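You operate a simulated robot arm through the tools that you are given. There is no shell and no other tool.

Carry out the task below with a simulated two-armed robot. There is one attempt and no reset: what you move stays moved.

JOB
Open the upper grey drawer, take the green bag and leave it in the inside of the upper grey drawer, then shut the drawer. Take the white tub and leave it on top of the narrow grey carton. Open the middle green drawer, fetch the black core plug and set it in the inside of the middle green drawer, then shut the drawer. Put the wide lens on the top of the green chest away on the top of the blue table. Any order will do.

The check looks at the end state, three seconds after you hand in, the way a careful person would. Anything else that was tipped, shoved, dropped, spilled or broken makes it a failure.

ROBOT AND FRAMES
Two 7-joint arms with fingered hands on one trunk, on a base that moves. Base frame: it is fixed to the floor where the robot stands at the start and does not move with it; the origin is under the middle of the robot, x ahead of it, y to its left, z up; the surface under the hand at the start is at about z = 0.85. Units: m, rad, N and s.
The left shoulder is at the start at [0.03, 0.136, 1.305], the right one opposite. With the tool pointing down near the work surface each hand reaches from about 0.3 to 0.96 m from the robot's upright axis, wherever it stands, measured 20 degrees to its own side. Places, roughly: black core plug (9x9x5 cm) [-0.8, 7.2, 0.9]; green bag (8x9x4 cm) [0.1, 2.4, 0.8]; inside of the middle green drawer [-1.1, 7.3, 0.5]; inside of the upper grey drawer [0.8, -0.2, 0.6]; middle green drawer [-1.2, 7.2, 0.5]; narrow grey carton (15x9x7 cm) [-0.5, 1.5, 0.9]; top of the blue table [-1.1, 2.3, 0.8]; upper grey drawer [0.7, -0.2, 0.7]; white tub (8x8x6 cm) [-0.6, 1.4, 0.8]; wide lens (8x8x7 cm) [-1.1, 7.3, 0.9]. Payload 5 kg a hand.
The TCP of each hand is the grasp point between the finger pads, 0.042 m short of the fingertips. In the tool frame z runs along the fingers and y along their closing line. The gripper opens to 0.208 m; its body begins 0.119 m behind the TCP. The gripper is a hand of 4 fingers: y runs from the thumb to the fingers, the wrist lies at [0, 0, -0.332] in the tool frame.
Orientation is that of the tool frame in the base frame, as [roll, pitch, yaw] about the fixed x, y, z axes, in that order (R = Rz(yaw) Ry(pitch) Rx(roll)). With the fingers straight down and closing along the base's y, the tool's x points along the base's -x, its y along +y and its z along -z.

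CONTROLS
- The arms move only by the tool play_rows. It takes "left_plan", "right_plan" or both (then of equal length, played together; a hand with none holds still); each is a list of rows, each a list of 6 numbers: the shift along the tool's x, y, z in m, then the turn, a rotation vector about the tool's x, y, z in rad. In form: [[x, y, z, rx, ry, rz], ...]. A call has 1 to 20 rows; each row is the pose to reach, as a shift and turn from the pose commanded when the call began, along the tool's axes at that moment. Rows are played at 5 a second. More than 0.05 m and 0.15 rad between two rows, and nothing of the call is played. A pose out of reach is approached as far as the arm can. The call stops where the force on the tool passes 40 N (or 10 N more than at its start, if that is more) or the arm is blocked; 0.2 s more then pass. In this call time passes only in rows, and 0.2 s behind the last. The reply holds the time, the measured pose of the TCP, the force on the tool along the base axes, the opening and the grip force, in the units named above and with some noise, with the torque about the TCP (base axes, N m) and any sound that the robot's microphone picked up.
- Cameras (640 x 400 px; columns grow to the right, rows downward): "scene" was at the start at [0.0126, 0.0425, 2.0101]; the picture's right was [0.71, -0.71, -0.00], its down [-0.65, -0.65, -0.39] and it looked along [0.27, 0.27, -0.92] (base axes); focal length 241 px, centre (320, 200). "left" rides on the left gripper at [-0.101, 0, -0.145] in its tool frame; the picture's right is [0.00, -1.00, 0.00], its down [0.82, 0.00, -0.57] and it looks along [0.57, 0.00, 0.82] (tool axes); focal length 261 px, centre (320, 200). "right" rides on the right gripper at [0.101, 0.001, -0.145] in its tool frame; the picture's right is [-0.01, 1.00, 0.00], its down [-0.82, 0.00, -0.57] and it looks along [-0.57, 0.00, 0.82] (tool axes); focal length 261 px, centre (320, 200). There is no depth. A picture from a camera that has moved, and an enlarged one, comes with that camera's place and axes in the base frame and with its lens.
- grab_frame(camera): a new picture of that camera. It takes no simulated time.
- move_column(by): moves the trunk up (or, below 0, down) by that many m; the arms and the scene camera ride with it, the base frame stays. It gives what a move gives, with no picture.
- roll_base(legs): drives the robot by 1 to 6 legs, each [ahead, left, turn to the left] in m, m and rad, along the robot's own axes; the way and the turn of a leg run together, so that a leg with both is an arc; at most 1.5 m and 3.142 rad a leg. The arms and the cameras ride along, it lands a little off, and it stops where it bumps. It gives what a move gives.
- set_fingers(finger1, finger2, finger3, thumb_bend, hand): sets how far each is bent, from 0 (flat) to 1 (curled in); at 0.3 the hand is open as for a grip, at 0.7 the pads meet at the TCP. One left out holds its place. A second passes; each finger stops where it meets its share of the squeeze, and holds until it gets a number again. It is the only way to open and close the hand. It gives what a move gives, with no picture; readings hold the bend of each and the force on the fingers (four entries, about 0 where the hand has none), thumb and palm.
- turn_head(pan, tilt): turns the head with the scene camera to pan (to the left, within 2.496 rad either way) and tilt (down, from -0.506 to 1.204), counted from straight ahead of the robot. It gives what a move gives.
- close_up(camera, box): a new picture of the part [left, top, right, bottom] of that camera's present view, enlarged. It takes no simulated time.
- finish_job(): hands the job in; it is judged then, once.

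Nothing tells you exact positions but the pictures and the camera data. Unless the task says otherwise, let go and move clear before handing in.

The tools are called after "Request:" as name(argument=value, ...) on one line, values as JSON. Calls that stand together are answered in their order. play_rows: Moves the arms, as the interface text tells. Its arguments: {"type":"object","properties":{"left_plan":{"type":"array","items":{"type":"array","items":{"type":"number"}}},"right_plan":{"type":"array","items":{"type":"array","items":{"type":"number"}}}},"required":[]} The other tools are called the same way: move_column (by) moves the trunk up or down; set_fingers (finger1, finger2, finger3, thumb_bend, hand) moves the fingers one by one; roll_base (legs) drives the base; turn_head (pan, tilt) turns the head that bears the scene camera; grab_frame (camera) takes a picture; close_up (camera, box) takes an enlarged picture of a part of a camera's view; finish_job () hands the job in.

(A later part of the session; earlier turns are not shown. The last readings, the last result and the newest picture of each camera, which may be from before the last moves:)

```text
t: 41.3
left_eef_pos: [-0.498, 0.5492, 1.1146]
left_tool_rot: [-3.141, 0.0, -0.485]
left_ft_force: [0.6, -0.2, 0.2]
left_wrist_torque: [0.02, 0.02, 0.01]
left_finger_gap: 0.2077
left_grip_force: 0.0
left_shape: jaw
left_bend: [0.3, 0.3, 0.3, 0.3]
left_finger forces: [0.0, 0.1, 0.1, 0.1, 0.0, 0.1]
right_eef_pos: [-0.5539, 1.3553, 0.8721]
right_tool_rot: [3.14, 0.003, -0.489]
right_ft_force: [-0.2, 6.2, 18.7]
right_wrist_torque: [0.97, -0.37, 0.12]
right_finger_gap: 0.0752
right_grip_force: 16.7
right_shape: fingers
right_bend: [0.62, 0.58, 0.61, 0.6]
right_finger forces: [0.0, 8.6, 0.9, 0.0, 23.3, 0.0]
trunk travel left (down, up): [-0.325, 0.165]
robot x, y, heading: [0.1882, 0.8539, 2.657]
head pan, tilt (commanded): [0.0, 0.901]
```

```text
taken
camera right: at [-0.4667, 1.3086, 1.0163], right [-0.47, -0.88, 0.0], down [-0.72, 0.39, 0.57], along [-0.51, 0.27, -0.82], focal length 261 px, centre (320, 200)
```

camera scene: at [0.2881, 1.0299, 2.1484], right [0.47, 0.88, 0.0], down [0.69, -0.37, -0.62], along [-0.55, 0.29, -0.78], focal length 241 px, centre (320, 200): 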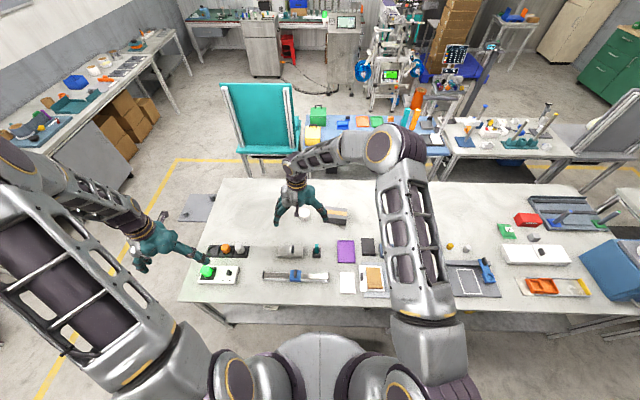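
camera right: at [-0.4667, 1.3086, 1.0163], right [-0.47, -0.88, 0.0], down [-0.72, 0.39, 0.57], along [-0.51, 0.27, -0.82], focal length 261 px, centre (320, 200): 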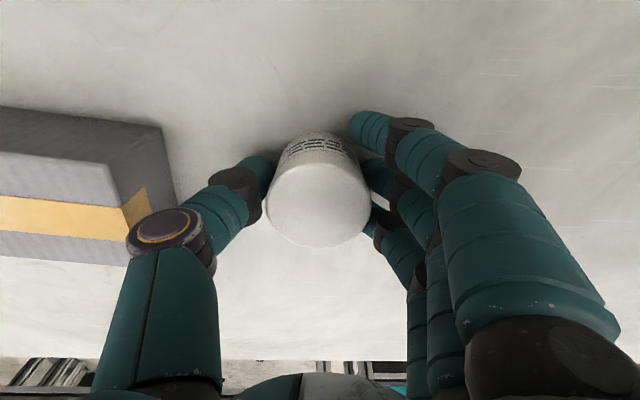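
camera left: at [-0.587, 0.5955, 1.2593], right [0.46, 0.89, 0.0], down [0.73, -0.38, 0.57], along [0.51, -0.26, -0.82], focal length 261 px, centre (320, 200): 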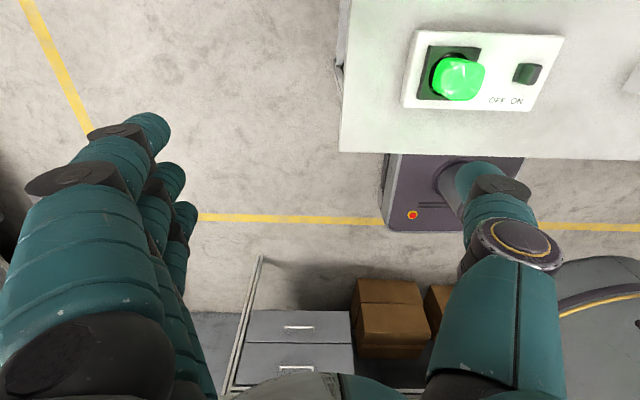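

The thumb is touching the table, so the surface is at about z = 0.83. I'll open slightly, rise 1.2 cm and grip again so the fingertips stay above the tub's bottom.

Request:
set_fingers(hand="right", finger1=0.53, finger2=0.53, finger3=0.53, thumb_bend=0.53)

Request:
play_rows(right_plan=[[-0.002, 0, -0.008, 0, 0, 0], [-0.003, 0, -0.012, 0, 0, 0]])

Request:
set_fingers(hand="right", finger1=0.67, finger2=0.67, finger3=0.67, thumb_bend=0.67)

Request:
grab_frame(camera="right")

```text
t: 42.3
left_eef_pos: [-0.4968, 0.5479, 1.1151]
left_tool_rot: [3.141, 0.002, -0.486]
left_ft_force: [-0.3, 0.7, 0.3]
left_wrist_torque: [-0.01, 0.03, 0.01]
left_finger_gap: 0.2077
left_grip_force: 0.0
left_shape: jaw
left_bend: [0.3, 0.3, 0.3, 0.3]
left_finger forces: [0.0, 0.1, 0.0, 0.1, 0.1, 0.1]
right_eef_pos: [-0.5555, 1.3546, 0.8734]
right_tool_rot: [-3.141, 0.004, -0.488]
right_ft_force: [-9.3, -3.3, 33.3]
right_wrist_torque: [0.82, -0.33, 0.4]
right_finger_gap: 0.1004
right_grip_force: 16.5
right_shape: fingers
right_bend: [0.53, 0.53, 0.53, 0.55]
right_finger forces: [4.6, 1.2, 0.0, 0.1, 27.0, 0.0]
trunk travel left (down, up): [-0.325, 0.165]
robot x, y, heading: [0.192, 0.8534, 2.657]
head pan, tilt (commanded): [0.0, 0.901]
```

```text
t: 42.9
left_eef_pos: [-0.4983, 0.5487, 1.1141]
left_tool_rot: [-3.141, 0.001, -0.488]
left_ft_force: [-0.7, -0.5, -0.5]
left_wrist_torque: [0.01, 0.01, 0.02]
left_finger_gap: 0.2076
left_grip_force: 0.0
left_shape: jaw
left_bend: [0.3, 0.3, 0.3, 0.3]
left_finger forces: [0.0, 0.1, 0.0, 0.1, 0.0, 0.1]
right_eef_pos: [-0.5543, 1.356, 0.8797]
right_tool_rot: [-3.14, -0.002, -0.486]
right_ft_force: [0.2, -0.7, 0.8]
right_wrist_torque: [0.02, 0.07, 0.02]
right_finger_gap: 0.1049
right_grip_force: 0.1
right_shape: fingers
right_bend: [0.53, 0.53, 0.53, 0.53]
right_finger forces: [0.1, 0.0, 0.0, 0.0, 0.0, 0.0]
trunk travel left (down, up): [-0.325, 0.165]
robot x, y, heading: [0.1938, 0.856, 2.653]
head pan, tilt (commanded): [0.0, 0.901]
```

```text
t: 43.9
left_eef_pos: [-0.4991, 0.5477, 1.1132]
left_tool_rot: [-3.141, 0.001, -0.484]
left_ft_force: [0.4, 0.6, -0.2]
left_wrist_torque: [0.09, -0.01, -0.02]
left_finger_gap: 0.2076
left_grip_force: 0.1
left_shape: jaw
left_bend: [0.3, 0.3, 0.3, 0.3]
left_finger forces: [0.0, 0.0, 0.0, 0.1, 0.0, 0.1]
right_eef_pos: [-0.5564, 1.3569, 0.8808]
right_tool_rot: [-3.141, -0.001, -0.486]
right_ft_force: [0.2, -0.4, 0.5]
right_wrist_torque: [0.01, 0.01, 0.01]
right_finger_gap: 0.0621
right_grip_force: 22.7
right_shape: fingers
right_bend: [0.66, 0.57, 0.61, 0.62]
right_finger forces: [1.7, 10.4, 10.3, 0.1, 23.0, 0.1]
trunk travel left (down, up): [-0.325, 0.165]
robot x, y, heading: [0.1898, 0.8547, 2.653]
head pan, tilt (commanded): [0.0, 0.901]
```

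```text
taken
camera right: at [-0.469, 1.3094, 1.0265], right [-0.47, -0.88, 0.0], down [-0.72, 0.39, 0.57], along [-0.5, 0.27, -0.82], focal length 261 px, centre (320, 200)
```

right: 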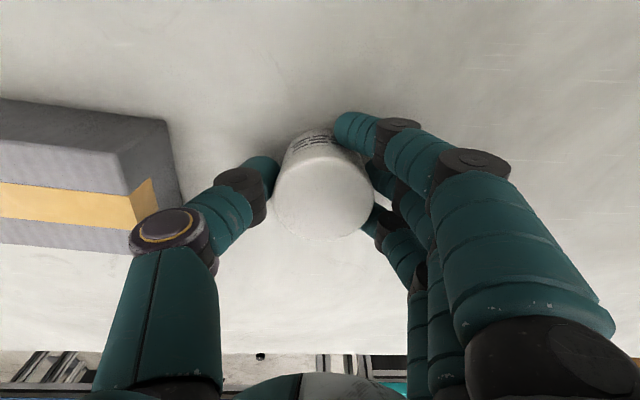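

The tub is held (about 23 N grip) and off-load readings are clean. I'll lift it and carry it over the carton.

Request:
play_rows(right_plan=[[0, 0, -0.04, 0, 0, 0], [0, 0, -0.08, 0, 0, 0], [0, 0, -0.12, 0, 0, 0], [0, -0.04, -0.125, 0, 0, 0], [0, -0.08, -0.125, 0, 0, 0], [0.001, -0.12, -0.125, 0, 0, 0], [0.001, -0.16, -0.125, 0, 0, 0], [0.001, -0.197, -0.125, 0, 0, 0], [0.001, -0.197, -0.125, 0, 0, 0]])

Request:
grab_frame(camera="right")

Request:
grab_frame(camera="scene")

```text
t: 45.9
left_eef_pos: [-0.4989, 0.5476, 1.1131]
left_tool_rot: [3.141, -0.001, -0.488]
left_ft_force: [-0.2, -0.2, -0.9]
left_wrist_torque: [0.03, -0.06, -0.02]
left_finger_gap: 0.2077
left_grip_force: 0.1
left_shape: jaw
left_bend: [0.3, 0.3, 0.3, 0.3]
left_finger forces: [0.0, 0.1, 0.0, 0.0, 0.0, 0.1]
right_eef_pos: [-0.4662, 1.5303, 1.0061]
right_tool_rot: [-3.141, -0.001, -0.488]
right_ft_force: [-0.7, -0.2, -2.6]
right_wrist_torque: [0.06, -0.09, 0.01]
right_finger_gap: 0.0623
right_grip_force: 22.2
right_shape: fingers
right_bend: [0.66, 0.56, 0.61, 0.62]
right_finger forces: [1.5, 10.5, 10.5, 0.1, 22.6, 0.0]
trunk travel left (down, up): [-0.325, 0.165]
robot x, y, heading: [0.1927, 0.8549, 2.655]
head pan, tilt (commanded): [0.0, 0.901]
```

```text
taken
camera right: at [-0.3782, 1.4819, 1.151], right [-0.47, -0.88, 0.0], down [-0.72, 0.39, 0.57], along [-0.5, 0.27, -0.82], focal length 261 px, centre (320, 200)
```

right: 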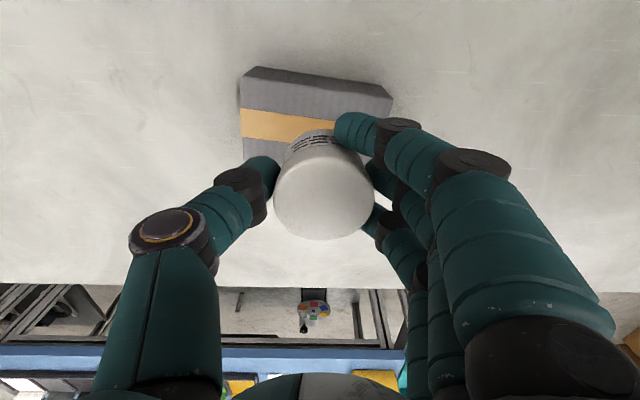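

```text
taken
camera scene: at [0.1494, 0.8764, 2.0283], right [0.47, 0.88, 0.0], down [0.69, -0.37, -0.62], along [-0.55, 0.29, -0.78], focal length 241 px, centre (320, 200)
```

scene: 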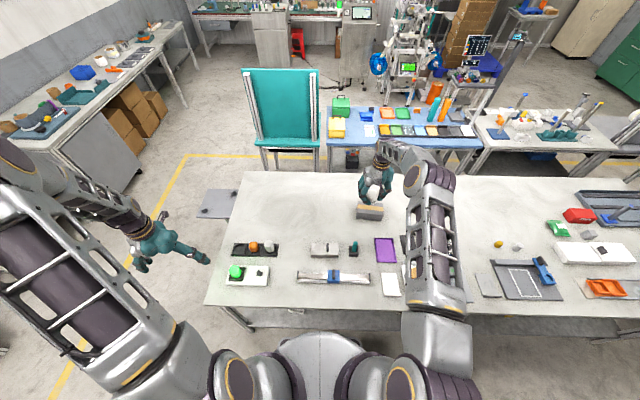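

The tub hangs over the carton. I'll zoom in to check where it would land.

Request:
close_up(camera="right", box=[200, 50, 440, 200])

Request:
close_up(camera="scene", box=[320, 150, 420, 230])

```text
2.67 times, centred on (320, 125) of right
camera zoom: at [-0.3782, 1.4819, 1.151], right [-0.47, -0.88, 0.0], down [-0.72, 0.39, 0.57], along [-0.5, 0.27, -0.82], focal length 695 px, centre (320, 400)
```

zoom: 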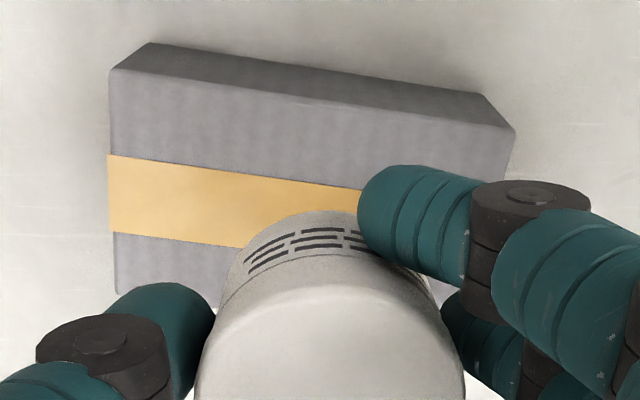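

```text
5.00 times, centred on (370, 190) of scene
camera zoom: at [0.1494, 0.8764, 2.0283], right [0.47, 0.88, 0.0], down [0.69, -0.37, -0.62], along [-0.55, 0.29, -0.78], focal length 1204 px, centre (70, 250)
```

zoom: 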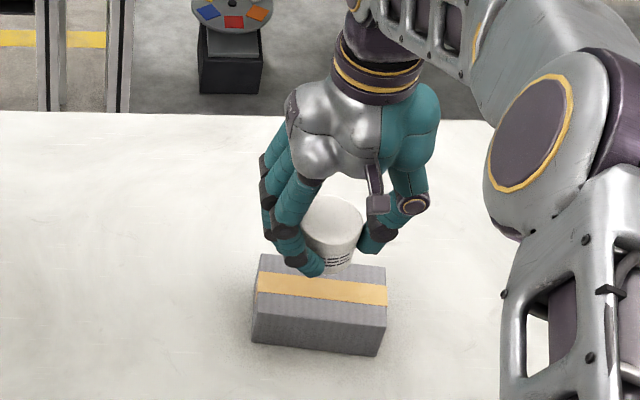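

The tub is nearly centred on the carton; it needs about 1 cm sideways. I'll correct that and lower it gently in small steps.

Request:
play_rows(right_plan=[[0.001, -0.006, 0.01, 0, 0, 0], [0.002, -0.011, 0.025, 0, 0, 0], [0.002, -0.011, 0.04, 0, 0, 0], [0.002, -0.011, 0.048, 0, 0, 0]])

Request:
close_up(camera="scene", box=[320, 150, 420, 230])

Request:
grab_frame(camera="right")

```text
t: 46.9
left_eef_pos: [-0.4983, 0.5483, 1.1137]
left_tool_rot: [-3.141, 0.0, -0.484]
left_ft_force: [-1.2, 0.9, -0.2]
left_wrist_torque: [-0.01, 0.0, -0.01]
left_finger_gap: 0.208
left_grip_force: 0.0
left_shape: jaw
left_bend: [0.3, 0.3, 0.3, 0.3]
left_finger forces: [0.0, 0.0, 0.0, 0.1, 0.1, 0.1]
right_eef_pos: [-0.4585, 1.5398, 0.9586]
right_tool_rot: [-3.141, 0.001, -0.487]
right_ft_force: [-0.7, -0.6, -2.9]
right_wrist_torque: [-0.01, -0.03, 0.02]
right_finger_gap: 0.062
right_grip_force: 21.9
right_shape: fingers
right_bend: [0.66, 0.56, 0.61, 0.62]
right_finger forces: [1.5, 10.4, 10.4, 0.1, 22.5, 0.0]
trunk travel left (down, up): [-0.325, 0.165]
robot x, y, heading: [0.1871, 0.8571, 2.649]
head pan, tilt (commanded): [0.0, 0.901]
```

```text
5.00 times, centred on (370, 190) of scene
camera zoom: at [0.15, 0.8776, 2.0283], right [0.47, 0.88, 0.0], down [0.69, -0.37, -0.62], along [-0.55, 0.29, -0.78], focal length 1204 px, centre (70, 250)
```

zoom: 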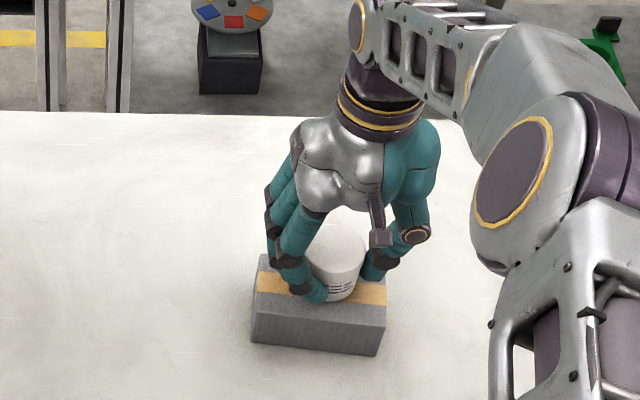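

```text
taken
camera right: at [-0.3699, 1.4916, 1.1034], right [-0.47, -0.88, 0.0], down [-0.72, 0.39, 0.57], along [-0.5, 0.27, -0.82], focal length 261 px, centre (320, 200)
```

right: 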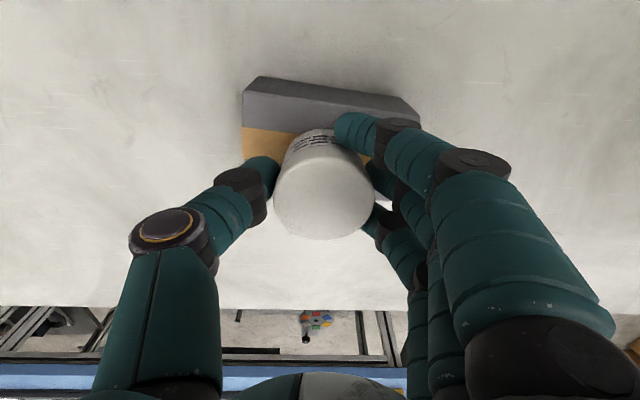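

The tub is about 1 cm above the carton top and close to centred. I'll lower it a little more and watch for contact.

Request:
play_rows(right_plan=[[0.002, 0.003, 0.003, 0, 0, 0], [0.003, 0.004, 0.006, 0, 0, 0]])

Request:
close_up(camera="scene", box=[345, 180, 395, 220])

Request:
close_up(camera="right", box=[220, 60, 440, 260])

```text
t: 47.5
left_eef_pos: [-0.4984, 0.5488, 1.1131]
left_tool_rot: [-3.141, 0.0, -0.485]
left_ft_force: [-0.2, -0.3, 0.0]
left_wrist_torque: [-0.04, 0.02, -0.05]
left_finger_gap: 0.2078
left_grip_force: 0.1
left_shape: jaw
left_bend: [0.3, 0.3, 0.3, 0.3]
left_finger forces: [0.0, 0.0, 0.0, 0.0, 0.1, 0.1]
right_eef_pos: [-0.4566, 1.5335, 0.952]
right_tool_rot: [-3.141, 0.0, -0.487]
right_ft_force: [0.1, -0.7, -2.6]
right_wrist_torque: [0.01, 0.01, 0.02]
right_finger_gap: 0.0621
right_grip_force: 22.2
right_shape: fingers
right_bend: [0.66, 0.56, 0.61, 0.62]
right_finger forces: [1.6, 10.3, 10.3, 0.1, 22.7, 0.1]
trunk travel left (down, up): [-0.325, 0.165]
robot x, y, heading: [0.1874, 0.8529, 2.656]
head pan, tilt (commanded): [0.0, 0.901]
```

```text
10.00 times, centred on (370, 200) of scene
camera zoom: at [0.1502, 0.8777, 2.0283], right [0.47, 0.88, 0.0], down [0.69, -0.37, -0.62], along [-0.55, 0.29, -0.78], focal length 2409 px, centre (-180, 200)
```

zoom: 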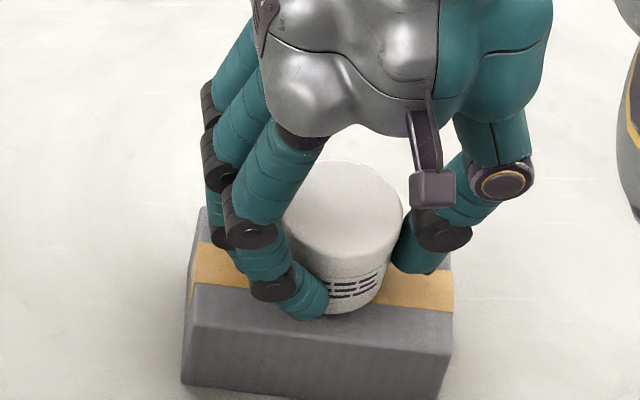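

```text
2.00 times, centred on (330, 160) of right
camera zoom: at [-0.3686, 1.4866, 1.0975], right [-0.47, -0.88, 0.0], down [-0.72, 0.39, 0.57], along [-0.5, 0.27, -0.82], focal length 521 px, centre (300, 280)
```

zoom: 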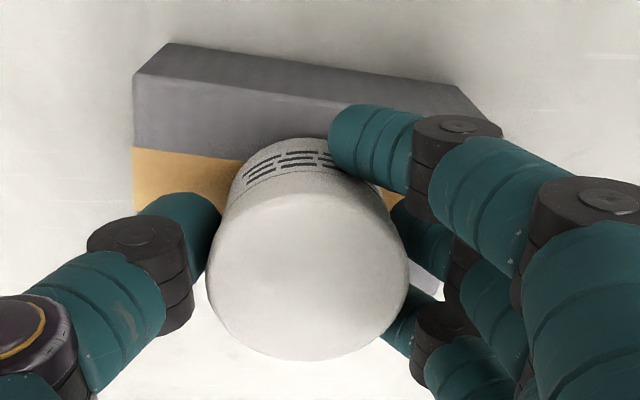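

The tub is about 5 mm far and 1 cm right of the carton's middle. I'll correct both and set it down.

Request:
play_rows(right_plan=[[0.004, 0.008, 0, 0, 0, 0], [0.004, 0.008, 0.002, 0, 0, 0], [0.004, 0.008, 0.004, 0, 0, 0], [0.004, 0.008, 0.005, 0, 0, 0]])

Request:
close_up(camera="scene", box=[345, 180, 395, 220])

```text
t: 48.5
left_eef_pos: [-0.4983, 0.5496, 1.1147]
left_tool_rot: [-3.14, 0.0, -0.486]
left_ft_force: [-0.4, -0.8, 0.0]
left_wrist_torque: [-0.03, 0.02, 0.0]
left_finger_gap: 0.2077
left_grip_force: 0.1
left_shape: jaw
left_bend: [0.3, 0.3, 0.3, 0.3]
left_finger forces: [0.1, 0.0, 0.0, 0.1, 0.0, 0.0]
right_eef_pos: [-0.4567, 1.5241, 0.948]
right_tool_rot: [3.141, 0.0, -0.488]
right_ft_force: [0.0, 0.5, -2.6]
right_wrist_torque: [-0.02, 0.0, 0.02]
right_finger_gap: 0.0619
right_grip_force: 22.3
right_shape: fingers
right_bend: [0.66, 0.56, 0.61, 0.62]
right_finger forces: [1.6, 10.3, 10.4, 0.0, 22.6, 0.0]
trunk travel left (down, up): [-0.325, 0.165]
robot x, y, heading: [0.1881, 0.8541, 2.655]
head pan, tilt (commanded): [0.0, 0.901]
```

```text
10.00 times, centred on (370, 200) of scene
camera zoom: at [0.1502, 0.8776, 2.0283], right [0.47, 0.88, 0.0], down [0.69, -0.37, -0.62], along [-0.55, 0.29, -0.78], focal length 2409 px, centre (-180, 200)
```

zoom: 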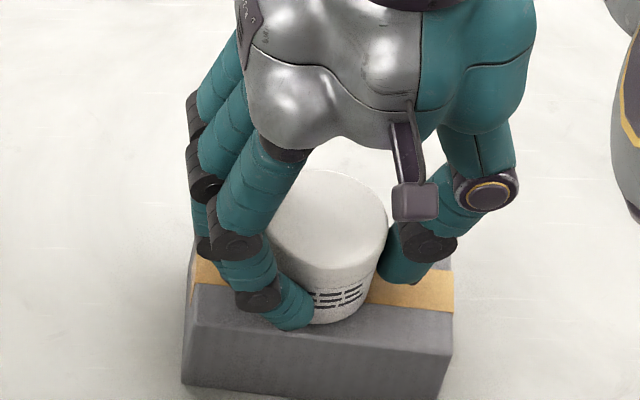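

It's centred now with no contact yet. I'll keep lowering in fine steps.

Request:
play_rows(right_plan=[[0, 0, 0.0015, 0, 0, 0], [0, 0, 0.003, 0, 0, 0], [0, 0, 0.0045, 0, 0, 0]])

```text
t: 49.3
left_eef_pos: [-0.4989, 0.5484, 1.1137]
left_tool_rot: [-3.141, -0.001, -0.485]
left_ft_force: [0.0, 0.3, 0.0]
left_wrist_torque: [-0.01, -0.02, 0.01]
left_finger_gap: 0.2076
left_grip_force: 0.0
left_shape: jaw
left_bend: [0.3, 0.3, 0.3, 0.3]
left_finger forces: [0.0, 0.0, 0.0, 0.1, 0.0, 0.1]
right_eef_pos: [-0.4582, 1.5258, 0.9448]
right_tool_rot: [3.141, 0.003, -0.487]
right_ft_force: [-0.1, 0.1, 5.8]
right_wrist_torque: [-0.21, 0.17, 0.01]
right_finger_gap: 0.0617
right_grip_force: 23.0
right_shape: fingers
right_bend: [0.66, 0.57, 0.61, 0.62]
right_finger forces: [1.7, 10.7, 10.6, 0.0, 22.9, 0.0]
trunk travel left (down, up): [-0.325, 0.165]
robot x, y, heading: [0.1901, 0.856, 2.661]
head pan, tilt (commanded): [0.0, 0.901]
```

The tub has touched down (about 8 N of load moved to the carton). I'll release it and lift straight up.

Request:
set_fingers(hand="right", finger1=0.5, finger2=0.5, finger3=0.5, thumb_bend=0.5)

Request:
play_rows(right_plan=[[0, 0, -0.02, 0, 0, 0], [0, 0, -0.05, 0, 0, 0], [0, 0, -0.09, 0, 0, 0], [0, 0, -0.13, 0, 0, 0], [0, 0, -0.17, 0, 0, 0]])

Request:
grab_frame(camera="right")

Request:
close_up(camera="scene", box=[345, 180, 395, 220])

```text
t: 50.3
left_eef_pos: [-0.4985, 0.5482, 1.1138]
left_tool_rot: [-3.141, 0.001, -0.486]
left_ft_force: [-0.2, -0.5, -0.2]
left_wrist_torque: [0.01, 0.02, 0.01]
left_finger_gap: 0.208
left_grip_force: 0.0
left_shape: jaw
left_bend: [0.3, 0.3, 0.3, 0.3]
left_finger forces: [0.0, 0.0, 0.1, 0.0, 0.1, 0.0]
right_eef_pos: [-0.4568, 1.5247, 0.9432]
right_tool_rot: [-3.141, 0.0, -0.487]
right_ft_force: [0.5, 0.1, 0.4]
right_wrist_torque: [-0.01, 0.0, 0.01]
right_finger_gap: 0.1197
right_grip_force: 0.0
right_shape: fingers
right_bend: [0.5, 0.5, 0.5, 0.5]
right_finger forces: [0.1, 0.1, 0.0, 0.0, 0.0, 0.0]
trunk travel left (down, up): [-0.325, 0.165]
robot x, y, heading: [0.1902, 0.8552, 2.66]
head pan, tilt (commanded): [0.0, 0.901]
```

```text
t: 51.5
left_eef_pos: [-0.4981, 0.5482, 1.1148]
left_tool_rot: [3.141, 0.0, -0.486]
left_ft_force: [0.9, -0.8, -0.1]
left_wrist_torque: [0.05, 0.07, 0.01]
left_finger_gap: 0.208
left_grip_force: 0.1
left_shape: jaw
left_bend: [0.3, 0.3, 0.3, 0.3]
left_finger forces: [0.0, 0.0, 0.0, 0.0, 0.0, 0.0]
right_eef_pos: [-0.4551, 1.5241, 1.115]
right_tool_rot: [-3.141, -0.001, -0.488]
right_ft_force: [1.0, -0.4, -1.7]
right_wrist_torque: [0.14, 0.1, 0.02]
right_finger_gap: 0.12
right_grip_force: 0.1
right_shape: fingers
right_bend: [0.5, 0.5, 0.5, 0.5]
right_finger forces: [0.0, 0.0, 0.0, 0.0, 0.0, 0.0]
trunk travel left (down, up): [-0.325, 0.165]
robot x, y, heading: [0.1871, 0.8529, 2.658]
head pan, tilt (commanded): [0.0, 0.901]
```

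```text
taken
camera right: at [-0.3678, 1.477, 1.2594], right [-0.47, -0.88, 0.0], down [-0.72, 0.39, 0.57], along [-0.5, 0.27, -0.82], focal length 261 px, centre (320, 200)
```

right: 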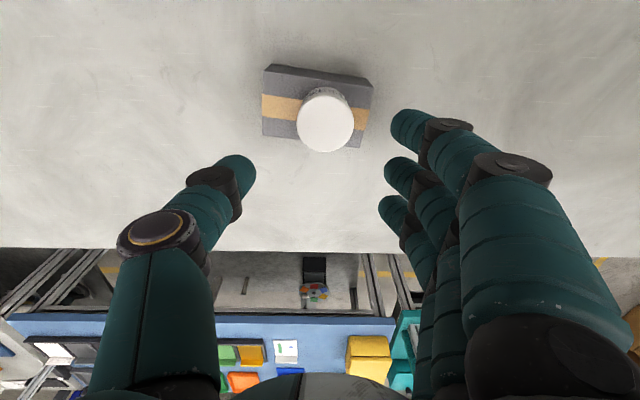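

```text
10.00 times, centred on (370, 200) of scene
camera zoom: at [0.1516, 0.8763, 2.0284], right [0.47, 0.88, 0.0], down [0.69, -0.37, -0.62], along [-0.55, 0.29, -0.78], focal length 2409 px, centre (-180, 200)
```

zoom: 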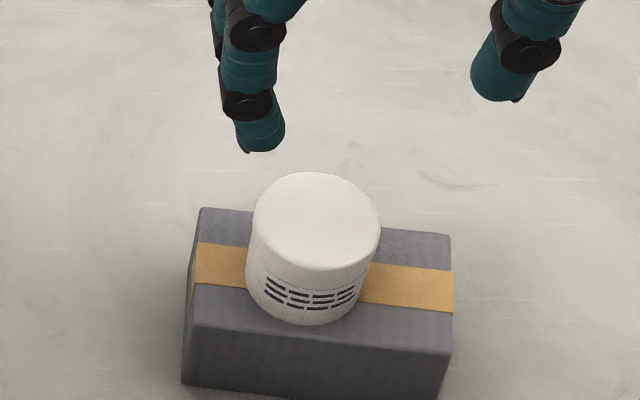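

The tub now stands upright in the middle of the carton. Next is the green bag near (0.14, 2.42), so I'll pull the right hand back and slide right along the aisle.

Request:
play_rows(right_plan=[[0.05, 0, -0.02, 0, 0, 0], [0.1, 0, -0.04, 0, 0, 0], [0.15, 0, -0.05, 0, 0, 0], [0.2, 0, -0.06, 0, 0, 0]])

Request:
roll_base(legs=[[0, -1.22, 0]])

Request:
grab_frame(camera="right")

Request:
grab_frame(camera="scene")

```text
refused: row 1 steps farther than a row can; nothing moved
```

```text
t: 57.6
left_eef_pos: [0.0724, 1.6303, 1.1141]
left_tool_rot: [3.141, 0.001, -0.487]
left_ft_force: [0.1, 0.1, -0.5]
left_wrist_torque: [-0.02, -0.01, 0.0]
left_finger_gap: 0.208
left_grip_force: 0.0
left_shape: jaw
left_bend: [0.3, 0.3, 0.3, 0.3]
left_finger forces: [0.0, 0.0, 0.0, 0.0, 0.0, 0.1]
right_eef_pos: [0.1151, 2.6067, 1.1148]
right_tool_rot: [-3.14, 0.001, -0.486]
right_ft_force: [0.2, 0.8, 0.1]
right_wrist_torque: [-0.03, 0.01, 0.01]
right_finger_gap: 0.1198
right_grip_force: 0.0
right_shape: fingers
right_bend: [0.5, 0.5, 0.5, 0.5]
right_finger forces: [0.1, 0.0, 0.0, 0.0, 0.1, 0.1]
trunk travel left (down, up): [-0.325, 0.165]
robot x, y, heading: [0.7607, 1.9312, 2.657]
head pan, tilt (commanded): [0.0, 0.901]
```

```text
taken
camera right: at [0.2029, 2.5587, 1.2587], right [-0.47, -0.88, 0.0], down [-0.72, 0.39, 0.57], along [-0.5, 0.27, -0.82], focal length 261 px, centre (320, 200)
```

right: 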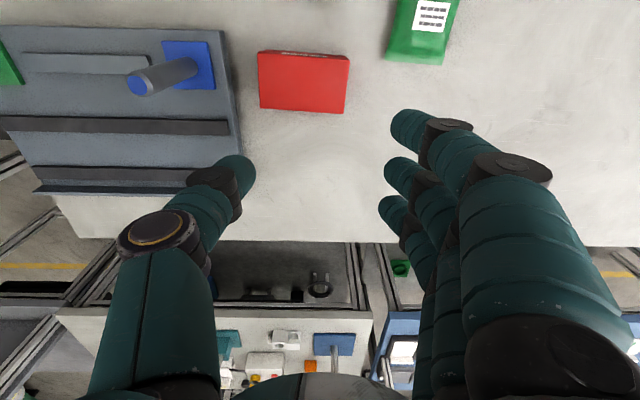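

```text
taken
camera scene: at [0.7217, 1.958, 2.0283], right [0.47, 0.88, 0.0], down [0.69, -0.37, -0.62], along [-0.55, 0.29, -0.78], focal length 241 px, centre (320, 200)
```

scene: 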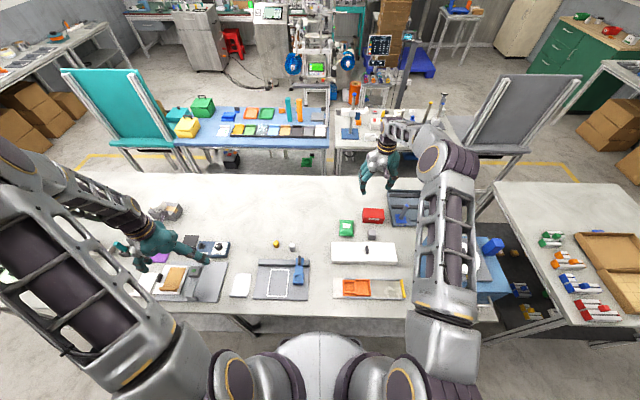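

The bag sits about 0.78 m ahead and 0.15 m to the right, between the red box, a small grey cube and the white case. I'll move the right hand above it at the current height and look closely.

Request:
play_rows(right_plan=[[0.026, 0.035, 0, 0, 0, 0], [0.052, 0.07, 0, 0, 0, 0], [0.078, 0.105, 0, 0, 0, 0], [0.104, 0.141, 0, 0, 0, 0]])

Request:
grab_frame(camera="right")

Request:
close_up(camera="scene", box=[310, 190, 410, 270])

```text
t: 58.6
left_eef_pos: [0.0727, 1.6275, 1.1138]
left_tool_rot: [-3.14, -0.001, -0.486]
left_ft_force: [0.2, -0.4, -0.3]
left_wrist_torque: [0.13, -0.03, 0.05]
left_finger_gap: 0.2077
left_grip_force: 0.0
left_shape: jaw
left_bend: [0.3, 0.3, 0.3, 0.3]
left_finger forces: [0.0, 0.0, 0.0, 0.0, 0.1, 0.1]
right_eef_pos: [0.1413, 2.4311, 1.1146]
right_tool_rot: [-3.139, 0.002, -0.486]
right_ft_force: [1.5, 0.5, 0.3]
right_wrist_torque: [0.03, 0.02, -0.01]
right_finger_gap: 0.1202
right_grip_force: 0.1
right_shape: fingers
right_bend: [0.5, 0.5, 0.5, 0.5]
right_finger forces: [0.0, 0.1, 0.0, 0.0, 0.0, 0.1]
trunk travel left (down, up): [-0.325, 0.165]
robot x, y, heading: [0.76, 1.9324, 2.651]
head pan, tilt (commanded): [0.0, 0.901]
```

```text
taken
camera right: at [0.2295, 2.3835, 1.2587], right [-0.47, -0.88, 0.0], down [-0.72, 0.39, 0.57], along [-0.5, 0.27, -0.82], focal length 261 px, centre (320, 200)
```

right: 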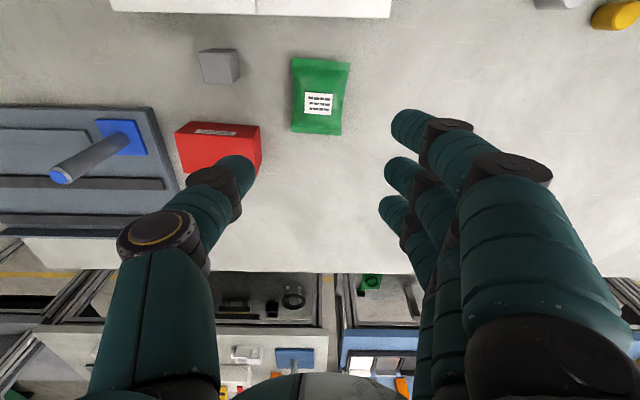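

```text
5.00 times, centred on (360, 230) of scene
camera zoom: at [0.7217, 1.9546, 2.0284], right [0.47, 0.88, 0.0], down [0.69, -0.37, -0.62], along [-0.55, 0.29, -0.78], focal length 1204 px, centre (120, 50)
```

zoom: 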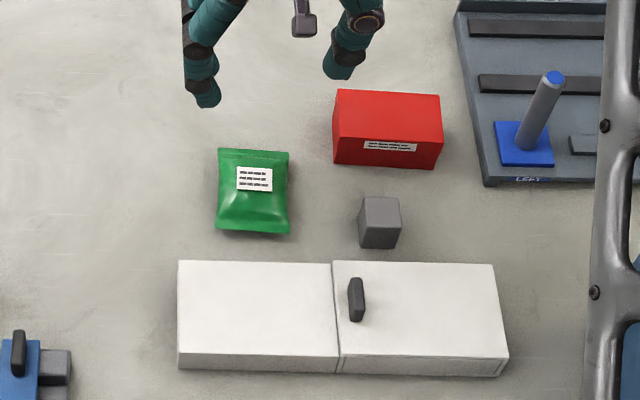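

The bag is directly under the hand, with enough gap to the red box and cube for the thumb. I'll open a little wider and descend to just above it.

Request:
set_fingers(hand="right", finger1=0.48, finger2=0.48, finger3=0.48, thumb_bend=0.48)

Request:
play_rows(right_plan=[[0, 0, 0.04, 0, 0, 0], [0, 0, 0.08, 0, 0, 0], [0, 0, 0.12, 0, 0, 0], [0, 0, 0.16, 0, 0, 0], [0, 0, 0.185, 0, 0, 0]])

Request:
grab_frame(camera="right")

Request:
close_up(camera="scene", box=[310, 190, 410, 270])

```text
t: 59.6
left_eef_pos: [0.0727, 1.6287, 1.1141]
left_tool_rot: [3.141, 0.0, -0.486]
left_ft_force: [-0.3, -1.0, 0.4]
left_wrist_torque: [0.05, -0.01, 0.0]
left_finger_gap: 0.2079
left_grip_force: 0.2
left_shape: jaw
left_bend: [0.3, 0.3, 0.3, 0.3]
left_finger forces: [0.0, 0.0, 0.0, 0.0, 0.1, 0.0]
right_eef_pos: [0.1413, 2.4327, 1.1136]
right_tool_rot: [-3.14, -0.001, -0.486]
right_ft_force: [-0.9, -0.1, 0.6]
right_wrist_torque: [0.03, -0.01, -0.03]
right_finger_gap: 0.1301
right_grip_force: 0.2
right_shape: fingers
right_bend: [0.48, 0.48, 0.48, 0.48]
right_finger forces: [0.1, 0.1, 0.0, 0.0, 0.0, 0.1]
trunk travel left (down, up): [-0.325, 0.165]
robot x, y, heading: [0.7592, 1.9343, 2.655]
head pan, tilt (commanded): [0.0, 0.901]
```

```text
t: 60.8
left_eef_pos: [0.0717, 1.6298, 1.1138]
left_tool_rot: [3.141, 0.0, -0.487]
left_ft_force: [-0.5, 0.0, -1.2]
left_wrist_torque: [0.0, 0.01, -0.02]
left_finger_gap: 0.208
left_grip_force: 0.0
left_shape: jaw
left_bend: [0.3, 0.3, 0.3, 0.3]
left_finger forces: [0.0, 0.0, 0.0, 0.0, 0.0, 0.1]
right_eef_pos: [0.142, 2.4331, 0.9291]
right_tool_rot: [-3.141, 0.0, -0.487]
right_ft_force: [-1.1, 0.6, 0.1]
right_wrist_torque: [-0.09, -0.06, 0.0]
right_finger_gap: 0.1301
right_grip_force: 0.0
right_shape: fingers
right_bend: [0.48, 0.48, 0.48, 0.48]
right_finger forces: [0.0, 0.0, 0.0, 0.0, 0.0, 0.0]
trunk travel left (down, up): [-0.325, 0.165]
robot x, y, heading: [0.7617, 1.9358, 2.655]
head pan, tilt (commanded): [0.0, 0.901]
```

```text
taken
camera right: at [0.2289, 2.3853, 1.0737], right [-0.47, -0.88, 0.0], down [-0.72, 0.39, 0.57], along [-0.5, 0.27, -0.82], focal length 261 px, centre (320, 200)
```

right: 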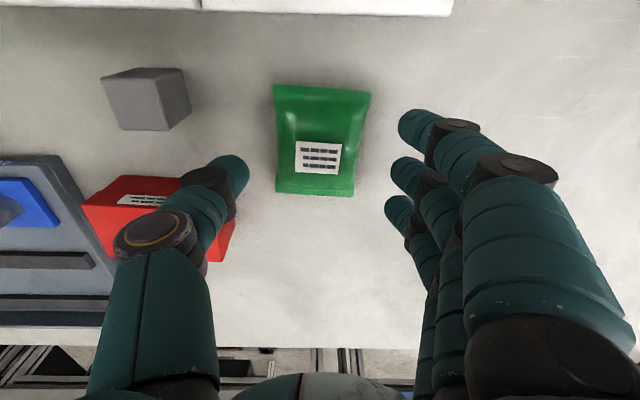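

```text
5.00 times, centred on (360, 230) of scene
camera zoom: at [0.7214, 1.9578, 2.0283], right [0.47, 0.88, 0.0], down [0.69, -0.37, -0.62], along [-0.55, 0.29, -0.78], focal length 1204 px, centre (120, 50)
```

zoom: 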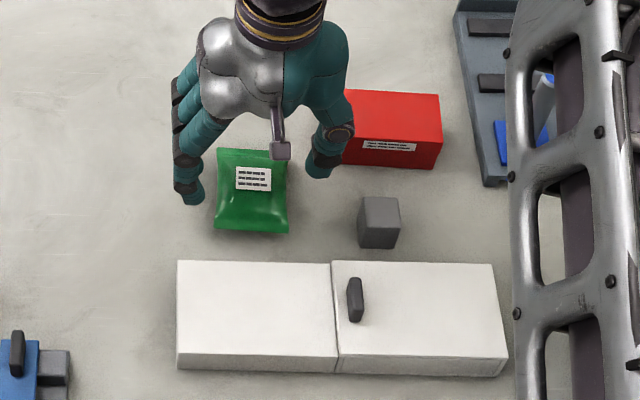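

The bag lies squarely between thumb and fingers. I'll narrow the opening slightly for clearance from the red box, go down and grip.

Request:
set_fingers(hand="right", finger1=0.5, finger2=0.5, finger3=0.5, thumb_bend=0.5)

Request:
play_rows(right_plan=[[0.002, 0.002, 0.02, 0, 0, 0], [0.002, 0.002, 0.04, 0, 0, 0], [0.002, 0.002, 0.048, 0, 0, 0]])

Request:
grab_frame(camera="right")

```text
t: 61.8
left_eef_pos: [0.0726, 1.6294, 1.1136]
left_tool_rot: [-3.141, 0.001, -0.486]
left_ft_force: [0.3, 0.3, -0.8]
left_wrist_torque: [0.0, 0.01, 0.03]
left_finger_gap: 0.2081
left_grip_force: 0.1
left_shape: jaw
left_bend: [0.3, 0.3, 0.3, 0.3]
left_finger forces: [0.1, 0.0, 0.0, 0.0, 0.0, 0.0]
right_eef_pos: [0.1407, 2.4331, 0.9299]
right_tool_rot: [3.141, 0.0, -0.486]
right_ft_force: [-1.1, 0.3, -0.5]
right_wrist_torque: [-0.01, 0.02, -0.01]
right_finger_gap: 0.1216
right_grip_force: 0.1
right_shape: fingers
right_bend: [0.5, 0.5, 0.5, 0.5]
right_finger forces: [0.0, 0.0, 0.0, 0.0, 0.1, 0.0]
trunk travel left (down, up): [-0.325, 0.165]
robot x, y, heading: [0.763, 1.9379, 2.655]
head pan, tilt (commanded): [0.0, 0.901]
```

```text
t: 62.6
left_eef_pos: [0.0721, 1.6294, 1.1149]
left_tool_rot: [-3.141, 0.0, -0.486]
left_ft_force: [-0.5, 0.0, 1.1]
left_wrist_torque: [0.05, 0.03, 0.03]
left_finger_gap: 0.2079
left_grip_force: 0.1
left_shape: jaw
left_bend: [0.3, 0.3, 0.3, 0.3]
left_finger forces: [0.0, 0.0, 0.0, 0.0, 0.1, 0.1]
right_eef_pos: [0.1412, 2.4303, 0.8815]
right_tool_rot: [3.141, 0.003, -0.486]
right_ft_force: [0.0, 0.6, 0.4]
right_wrist_torque: [0.0, -0.04, 0.01]
right_finger_gap: 0.1217
right_grip_force: 0.1
right_shape: fingers
right_bend: [0.5, 0.5, 0.5, 0.5]
right_finger forces: [0.2, 0.1, 0.0, 0.0, 0.1, 0.0]
trunk travel left (down, up): [-0.325, 0.165]
robot x, y, heading: [0.759, 1.9338, 2.655]
head pan, tilt (commanded): [0.0, 0.901]
```

```text
taken
camera right: at [0.2291, 2.3826, 1.0262], right [-0.47, -0.88, 0.0], down [-0.72, 0.39, 0.57], along [-0.5, 0.27, -0.82], focal length 261 px, centre (320, 200)
```

right: 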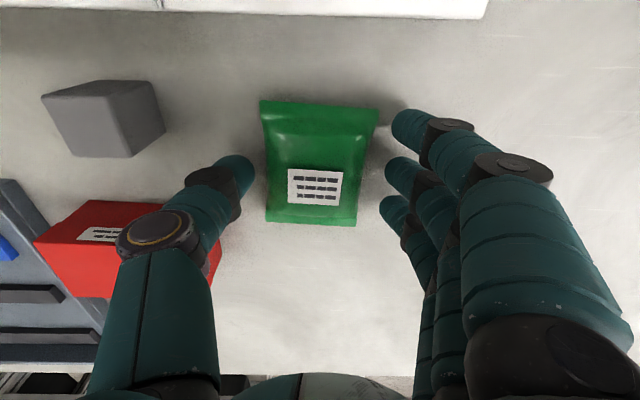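

Fingers are alongside the bag with no contact forces. I'll close the hand on it.

Request:
play_rows(right_plan=[[0.0, 0.0, 0.004, 0, 0, 0]])

Request:
set_fingers(hand="right", finger1=0.68, finger2=0.68, finger3=0.68, thumb_bend=0.68)

Request:
grab_frame(camera="right")

```text
t: 63.0
left_eef_pos: [0.0732, 1.6299, 1.113]
left_tool_rot: [-3.141, 0.0, -0.486]
left_ft_force: [-0.8, -0.1, -0.1]
left_wrist_torque: [0.0, -0.02, 0.03]
left_finger_gap: 0.2079
left_grip_force: 0.2
left_shape: jaw
left_bend: [0.3, 0.3, 0.3, 0.3]
left_finger forces: [0.0, 0.0, 0.0, 0.0, 0.1, 0.0]
right_eef_pos: [0.1407, 2.43, 0.8773]
right_tool_rot: [3.141, 0.0, -0.486]
right_ft_force: [-0.5, 0.2, 0.5]
right_wrist_torque: [0.01, -0.01, -0.01]
right_finger_gap: 0.1216
right_grip_force: 0.0
right_shape: fingers
right_bend: [0.5, 0.5, 0.5, 0.5]
right_finger forces: [0.0, 0.0, 0.0, 0.1, 0.1, 0.1]
trunk travel left (down, up): [-0.325, 0.165]
robot x, y, heading: [0.7608, 1.9323, 2.656]
head pan, tilt (commanded): [0.0, 0.901]
```

```text
t: 64.0
left_eef_pos: [0.0727, 1.6286, 1.1141]
left_tool_rot: [-3.14, 0.0, -0.486]
left_ft_force: [-0.2, -0.8, 0.1]
left_wrist_torque: [-0.01, 0.02, -0.03]
left_finger_gap: 0.208
left_grip_force: 0.0
left_shape: jaw
left_bend: [0.3, 0.3, 0.3, 0.3]
left_finger forces: [0.0, 0.0, 0.0, 0.1, 0.0, 0.0]
right_eef_pos: [0.1426, 2.4314, 0.8779]
right_tool_rot: [-3.141, -0.001, -0.486]
right_ft_force: [0.2, 0.4, 0.3]
right_wrist_torque: [0.03, -0.02, -0.01]
right_finger_gap: 0.0867
right_grip_force: 29.2
right_shape: fingers
right_bend: [0.58, 0.59, 0.6, 0.6]
right_finger forces: [10.0, 9.8, 9.6, 0.1, 29.0, 0.1]
trunk travel left (down, up): [-0.325, 0.165]
robot x, y, heading: [0.7578, 1.9397, 2.655]
head pan, tilt (commanded): [0.0, 0.901]
```

```text
taken
camera right: at [0.2293, 2.3826, 1.0221], right [-0.47, -0.88, 0.0], down [-0.72, 0.39, 0.57], along [-0.5, 0.27, -0.82], focal length 261 px, centre (320, 200)
```

right: 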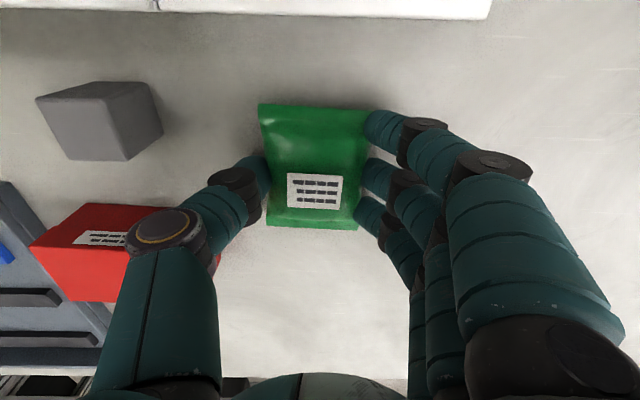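

The bag is gripped evenly (about 29 N). I'll lift it clear and pull it in towards me.

Request:
play_rows(right_plan=[[0, 0, -0.03, 0, 0, 0], [0, 0, -0.07, 0, 0, 0], [0, 0, -0.11, 0, 0, 0], [0, 0, -0.15, 0, 0, 0], [0, 0, -0.19, 0, 0, 0], [0, 0, -0.23, 0, 0, 0], [0.04, 0, -0.23, 0, 0, 0], [0.08, 0, -0.23, 0, 0, 0], [0.12, 0, -0.23, 0, 0, 0], [0.16, 0, -0.23, 0, 0, 0], [0.2, 0, -0.23, 0, 0, 0]])

Request:
grab_frame(camera="right")

Request:
grab_frame(camera="scene")

```text
t: 66.4
left_eef_pos: [0.0726, 1.627, 1.1138]
left_tool_rot: [3.141, 0.0, -0.485]
left_ft_force: [0.8, 0.2, 0.1]
left_wrist_torque: [0.05, 0.07, 0.0]
left_finger_gap: 0.208
left_grip_force: 0.2
left_shape: jaw
left_bend: [0.3, 0.3, 0.3, 0.3]
left_finger forces: [0.0, 0.0, 0.0, 0.0, 0.0, 0.1]
right_eef_pos: [0.3191, 2.335, 1.1061]
right_tool_rot: [-3.141, 0.001, -0.488]
right_ft_force: [0.2, -0.2, -0.9]
right_wrist_torque: [0.03, 0.06, 0.01]
right_finger_gap: 0.0863
right_grip_force: 28.9
right_shape: fingers
right_bend: [0.58, 0.59, 0.6, 0.6]
right_finger forces: [9.6, 9.7, 9.7, 0.0, 28.7, 0.0]
trunk travel left (down, up): [-0.325, 0.165]
robot x, y, heading: [0.7579, 1.9357, 2.655]
head pan, tilt (commanded): [0.0, 0.901]
```

```text
taken
camera right: at [0.407, 2.2873, 1.2511], right [-0.47, -0.88, 0.0], down [-0.72, 0.39, 0.57], along [-0.51, 0.27, -0.82], focal length 261 px, centre (320, 200)
```

right: 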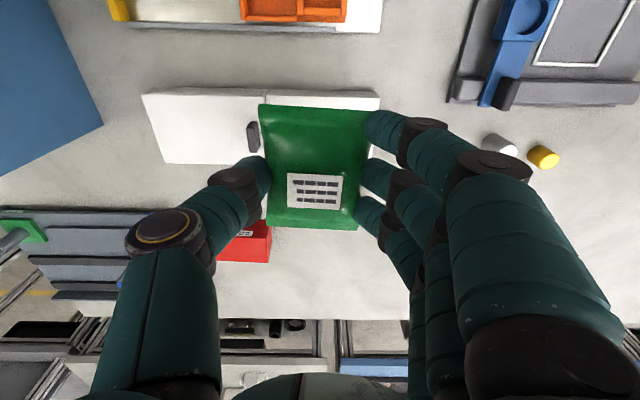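

```text
taken
camera scene: at [0.7231, 1.9563, 2.0284], right [0.47, 0.88, 0.0], down [0.69, -0.37, -0.62], along [-0.55, 0.29, -0.78], focal length 241 px, centre (320, 200)
```

scene: 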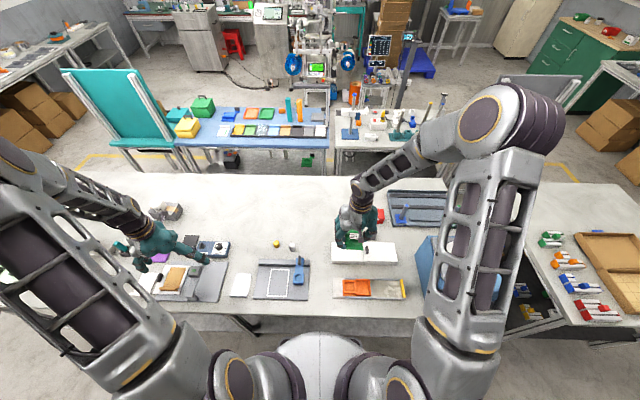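

The bag is held securely above the bench. I'll drive back along the aisle to the open space by the grey drawer.

Request:
roll_base(legs=[[0, 1.4, 0], [0, 0.72, 0]])

Request:
grab_frame(camera="scene")

```text
t: 76.9
left_eef_pos: [-0.9065, -0.2467, 1.1137]
left_tool_rot: [3.14, -0.001, -0.482]
left_ft_force: [-0.2, 0.5, 0.1]
left_wrist_torque: [0.02, -0.01, 0.02]
left_finger_gap: 0.2078
left_grip_force: 0.1
left_shape: jaw
left_bend: [0.3, 0.3, 0.3, 0.3]
left_finger forces: [0.0, 0.0, 0.0, 0.0, 0.1, 0.1]
right_eef_pos: [-0.6658, 0.4616, 1.1049]
right_tool_rot: [3.141, 0.0, -0.481]
right_ft_force: [0.2, -0.8, -1.7]
right_wrist_torque: [0.01, 0.02, 0.0]
right_finger_gap: 0.0861
right_grip_force: 28.7
right_shape: fingers
right_bend: [0.58, 0.59, 0.6, 0.6]
right_finger forces: [9.8, 9.7, 9.6, 0.0, 28.8, 0.1]
trunk travel left (down, up): [-0.325, 0.165]
robot x, y, heading: [-0.2188, 0.0646, 2.655]
head pan, tilt (commanded): [0.0, 0.901]
```

```text
taken
camera scene: at [-0.26, 0.0847, 2.0283], right [0.46, 0.89, 0.0], down [0.69, -0.36, -0.62], along [-0.55, 0.29, -0.78], focal length 241 px, centre (320, 200)
```

scene: 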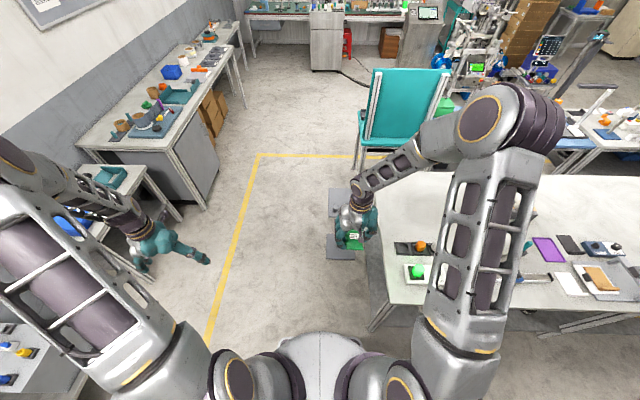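

I'm in the open area beside the drawer, facing away from it. I'll turn left half a turn to face the grey drawer.

Request:
roll_base(legs=[[0, 0, 3.134]])

Request:
grab_frame(camera="scene")

Request:
grab_frame(camera="left")

```text
t: 84.7
left_eef_pos: [0.4641, 0.3793, 1.1147]
left_tool_rot: [-3.141, -0.001, 2.67]
left_ft_force: [0.4, 0.8, 0.2]
left_wrist_torque: [-0.02, 0.0, -0.01]
left_finger_gap: 0.2078
left_grip_force: 0.1
left_shape: jaw
left_bend: [0.3, 0.3, 0.3, 0.3]
left_finger forces: [0.0, 0.0, 0.0, 0.0, 0.0, 0.0]
right_eef_pos: [0.2299, -0.3307, 1.1065]
right_tool_rot: [-3.141, 0.001, 2.669]
right_ft_force: [-1.1, 0.3, -2.1]
right_wrist_torque: [0.0, 0.01, 0.02]
right_finger_gap: 0.0859
right_grip_force: 27.9
right_shape: fingers
right_bend: [0.58, 0.59, 0.6, 0.6]
right_finger forces: [8.8, 9.9, 9.6, 0.1, 27.9, 0.0]
trunk travel left (down, up): [-0.325, 0.165]
robot x, y, heading: [-0.2194, 0.0662, -0.473]
head pan, tilt (commanded): [0.0, 0.901]
```

```text
taken
camera scene: at [-0.1776, 0.0435, 2.0283], right [-0.45, -0.89, 0.0], down [-0.7, 0.36, -0.62], along [0.55, -0.28, -0.78], focal length 241 px, centre (320, 200)
```

scene: 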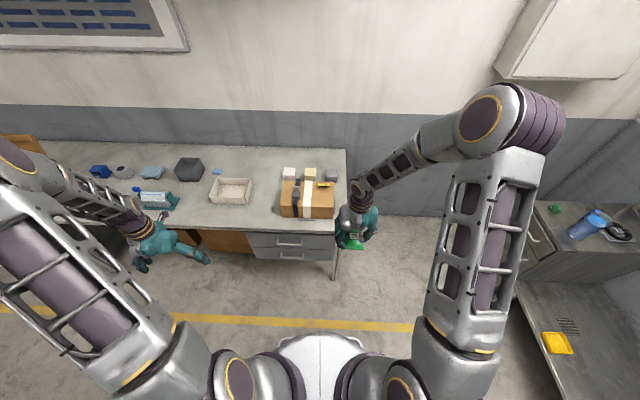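

```text
taken
camera left: at [0.5549, 0.3345, 1.2592], right [-0.45, -0.89, 0.0], down [-0.73, 0.37, 0.57], along [-0.51, 0.26, -0.82], focal length 261 px, centre (320, 200)
```

left: 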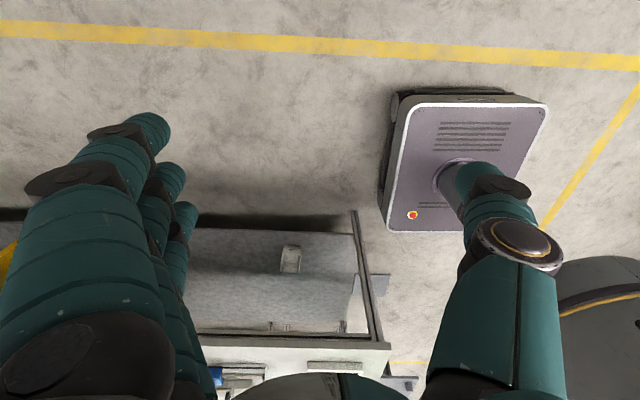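

The drawer unit is straight ahead under the carton box on the bench. I'll zoom in to measure the handle.

Request:
close_up(camera="scene", box=[230, 215, 350, 290])

```text
5.33 times, centred on (290, 252) of scene
camera zoom: at [-0.1776, 0.0435, 2.0283], right [-0.45, -0.89, 0.0], down [-0.7, 0.36, -0.62], along [0.55, -0.28, -0.78], focal length 1285 px, centre (480, -80)
```

zoom: 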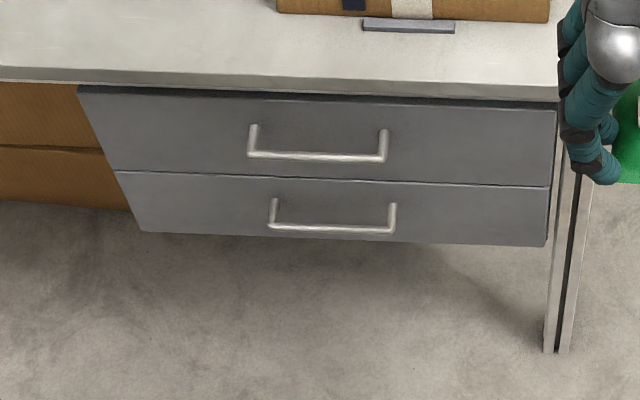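

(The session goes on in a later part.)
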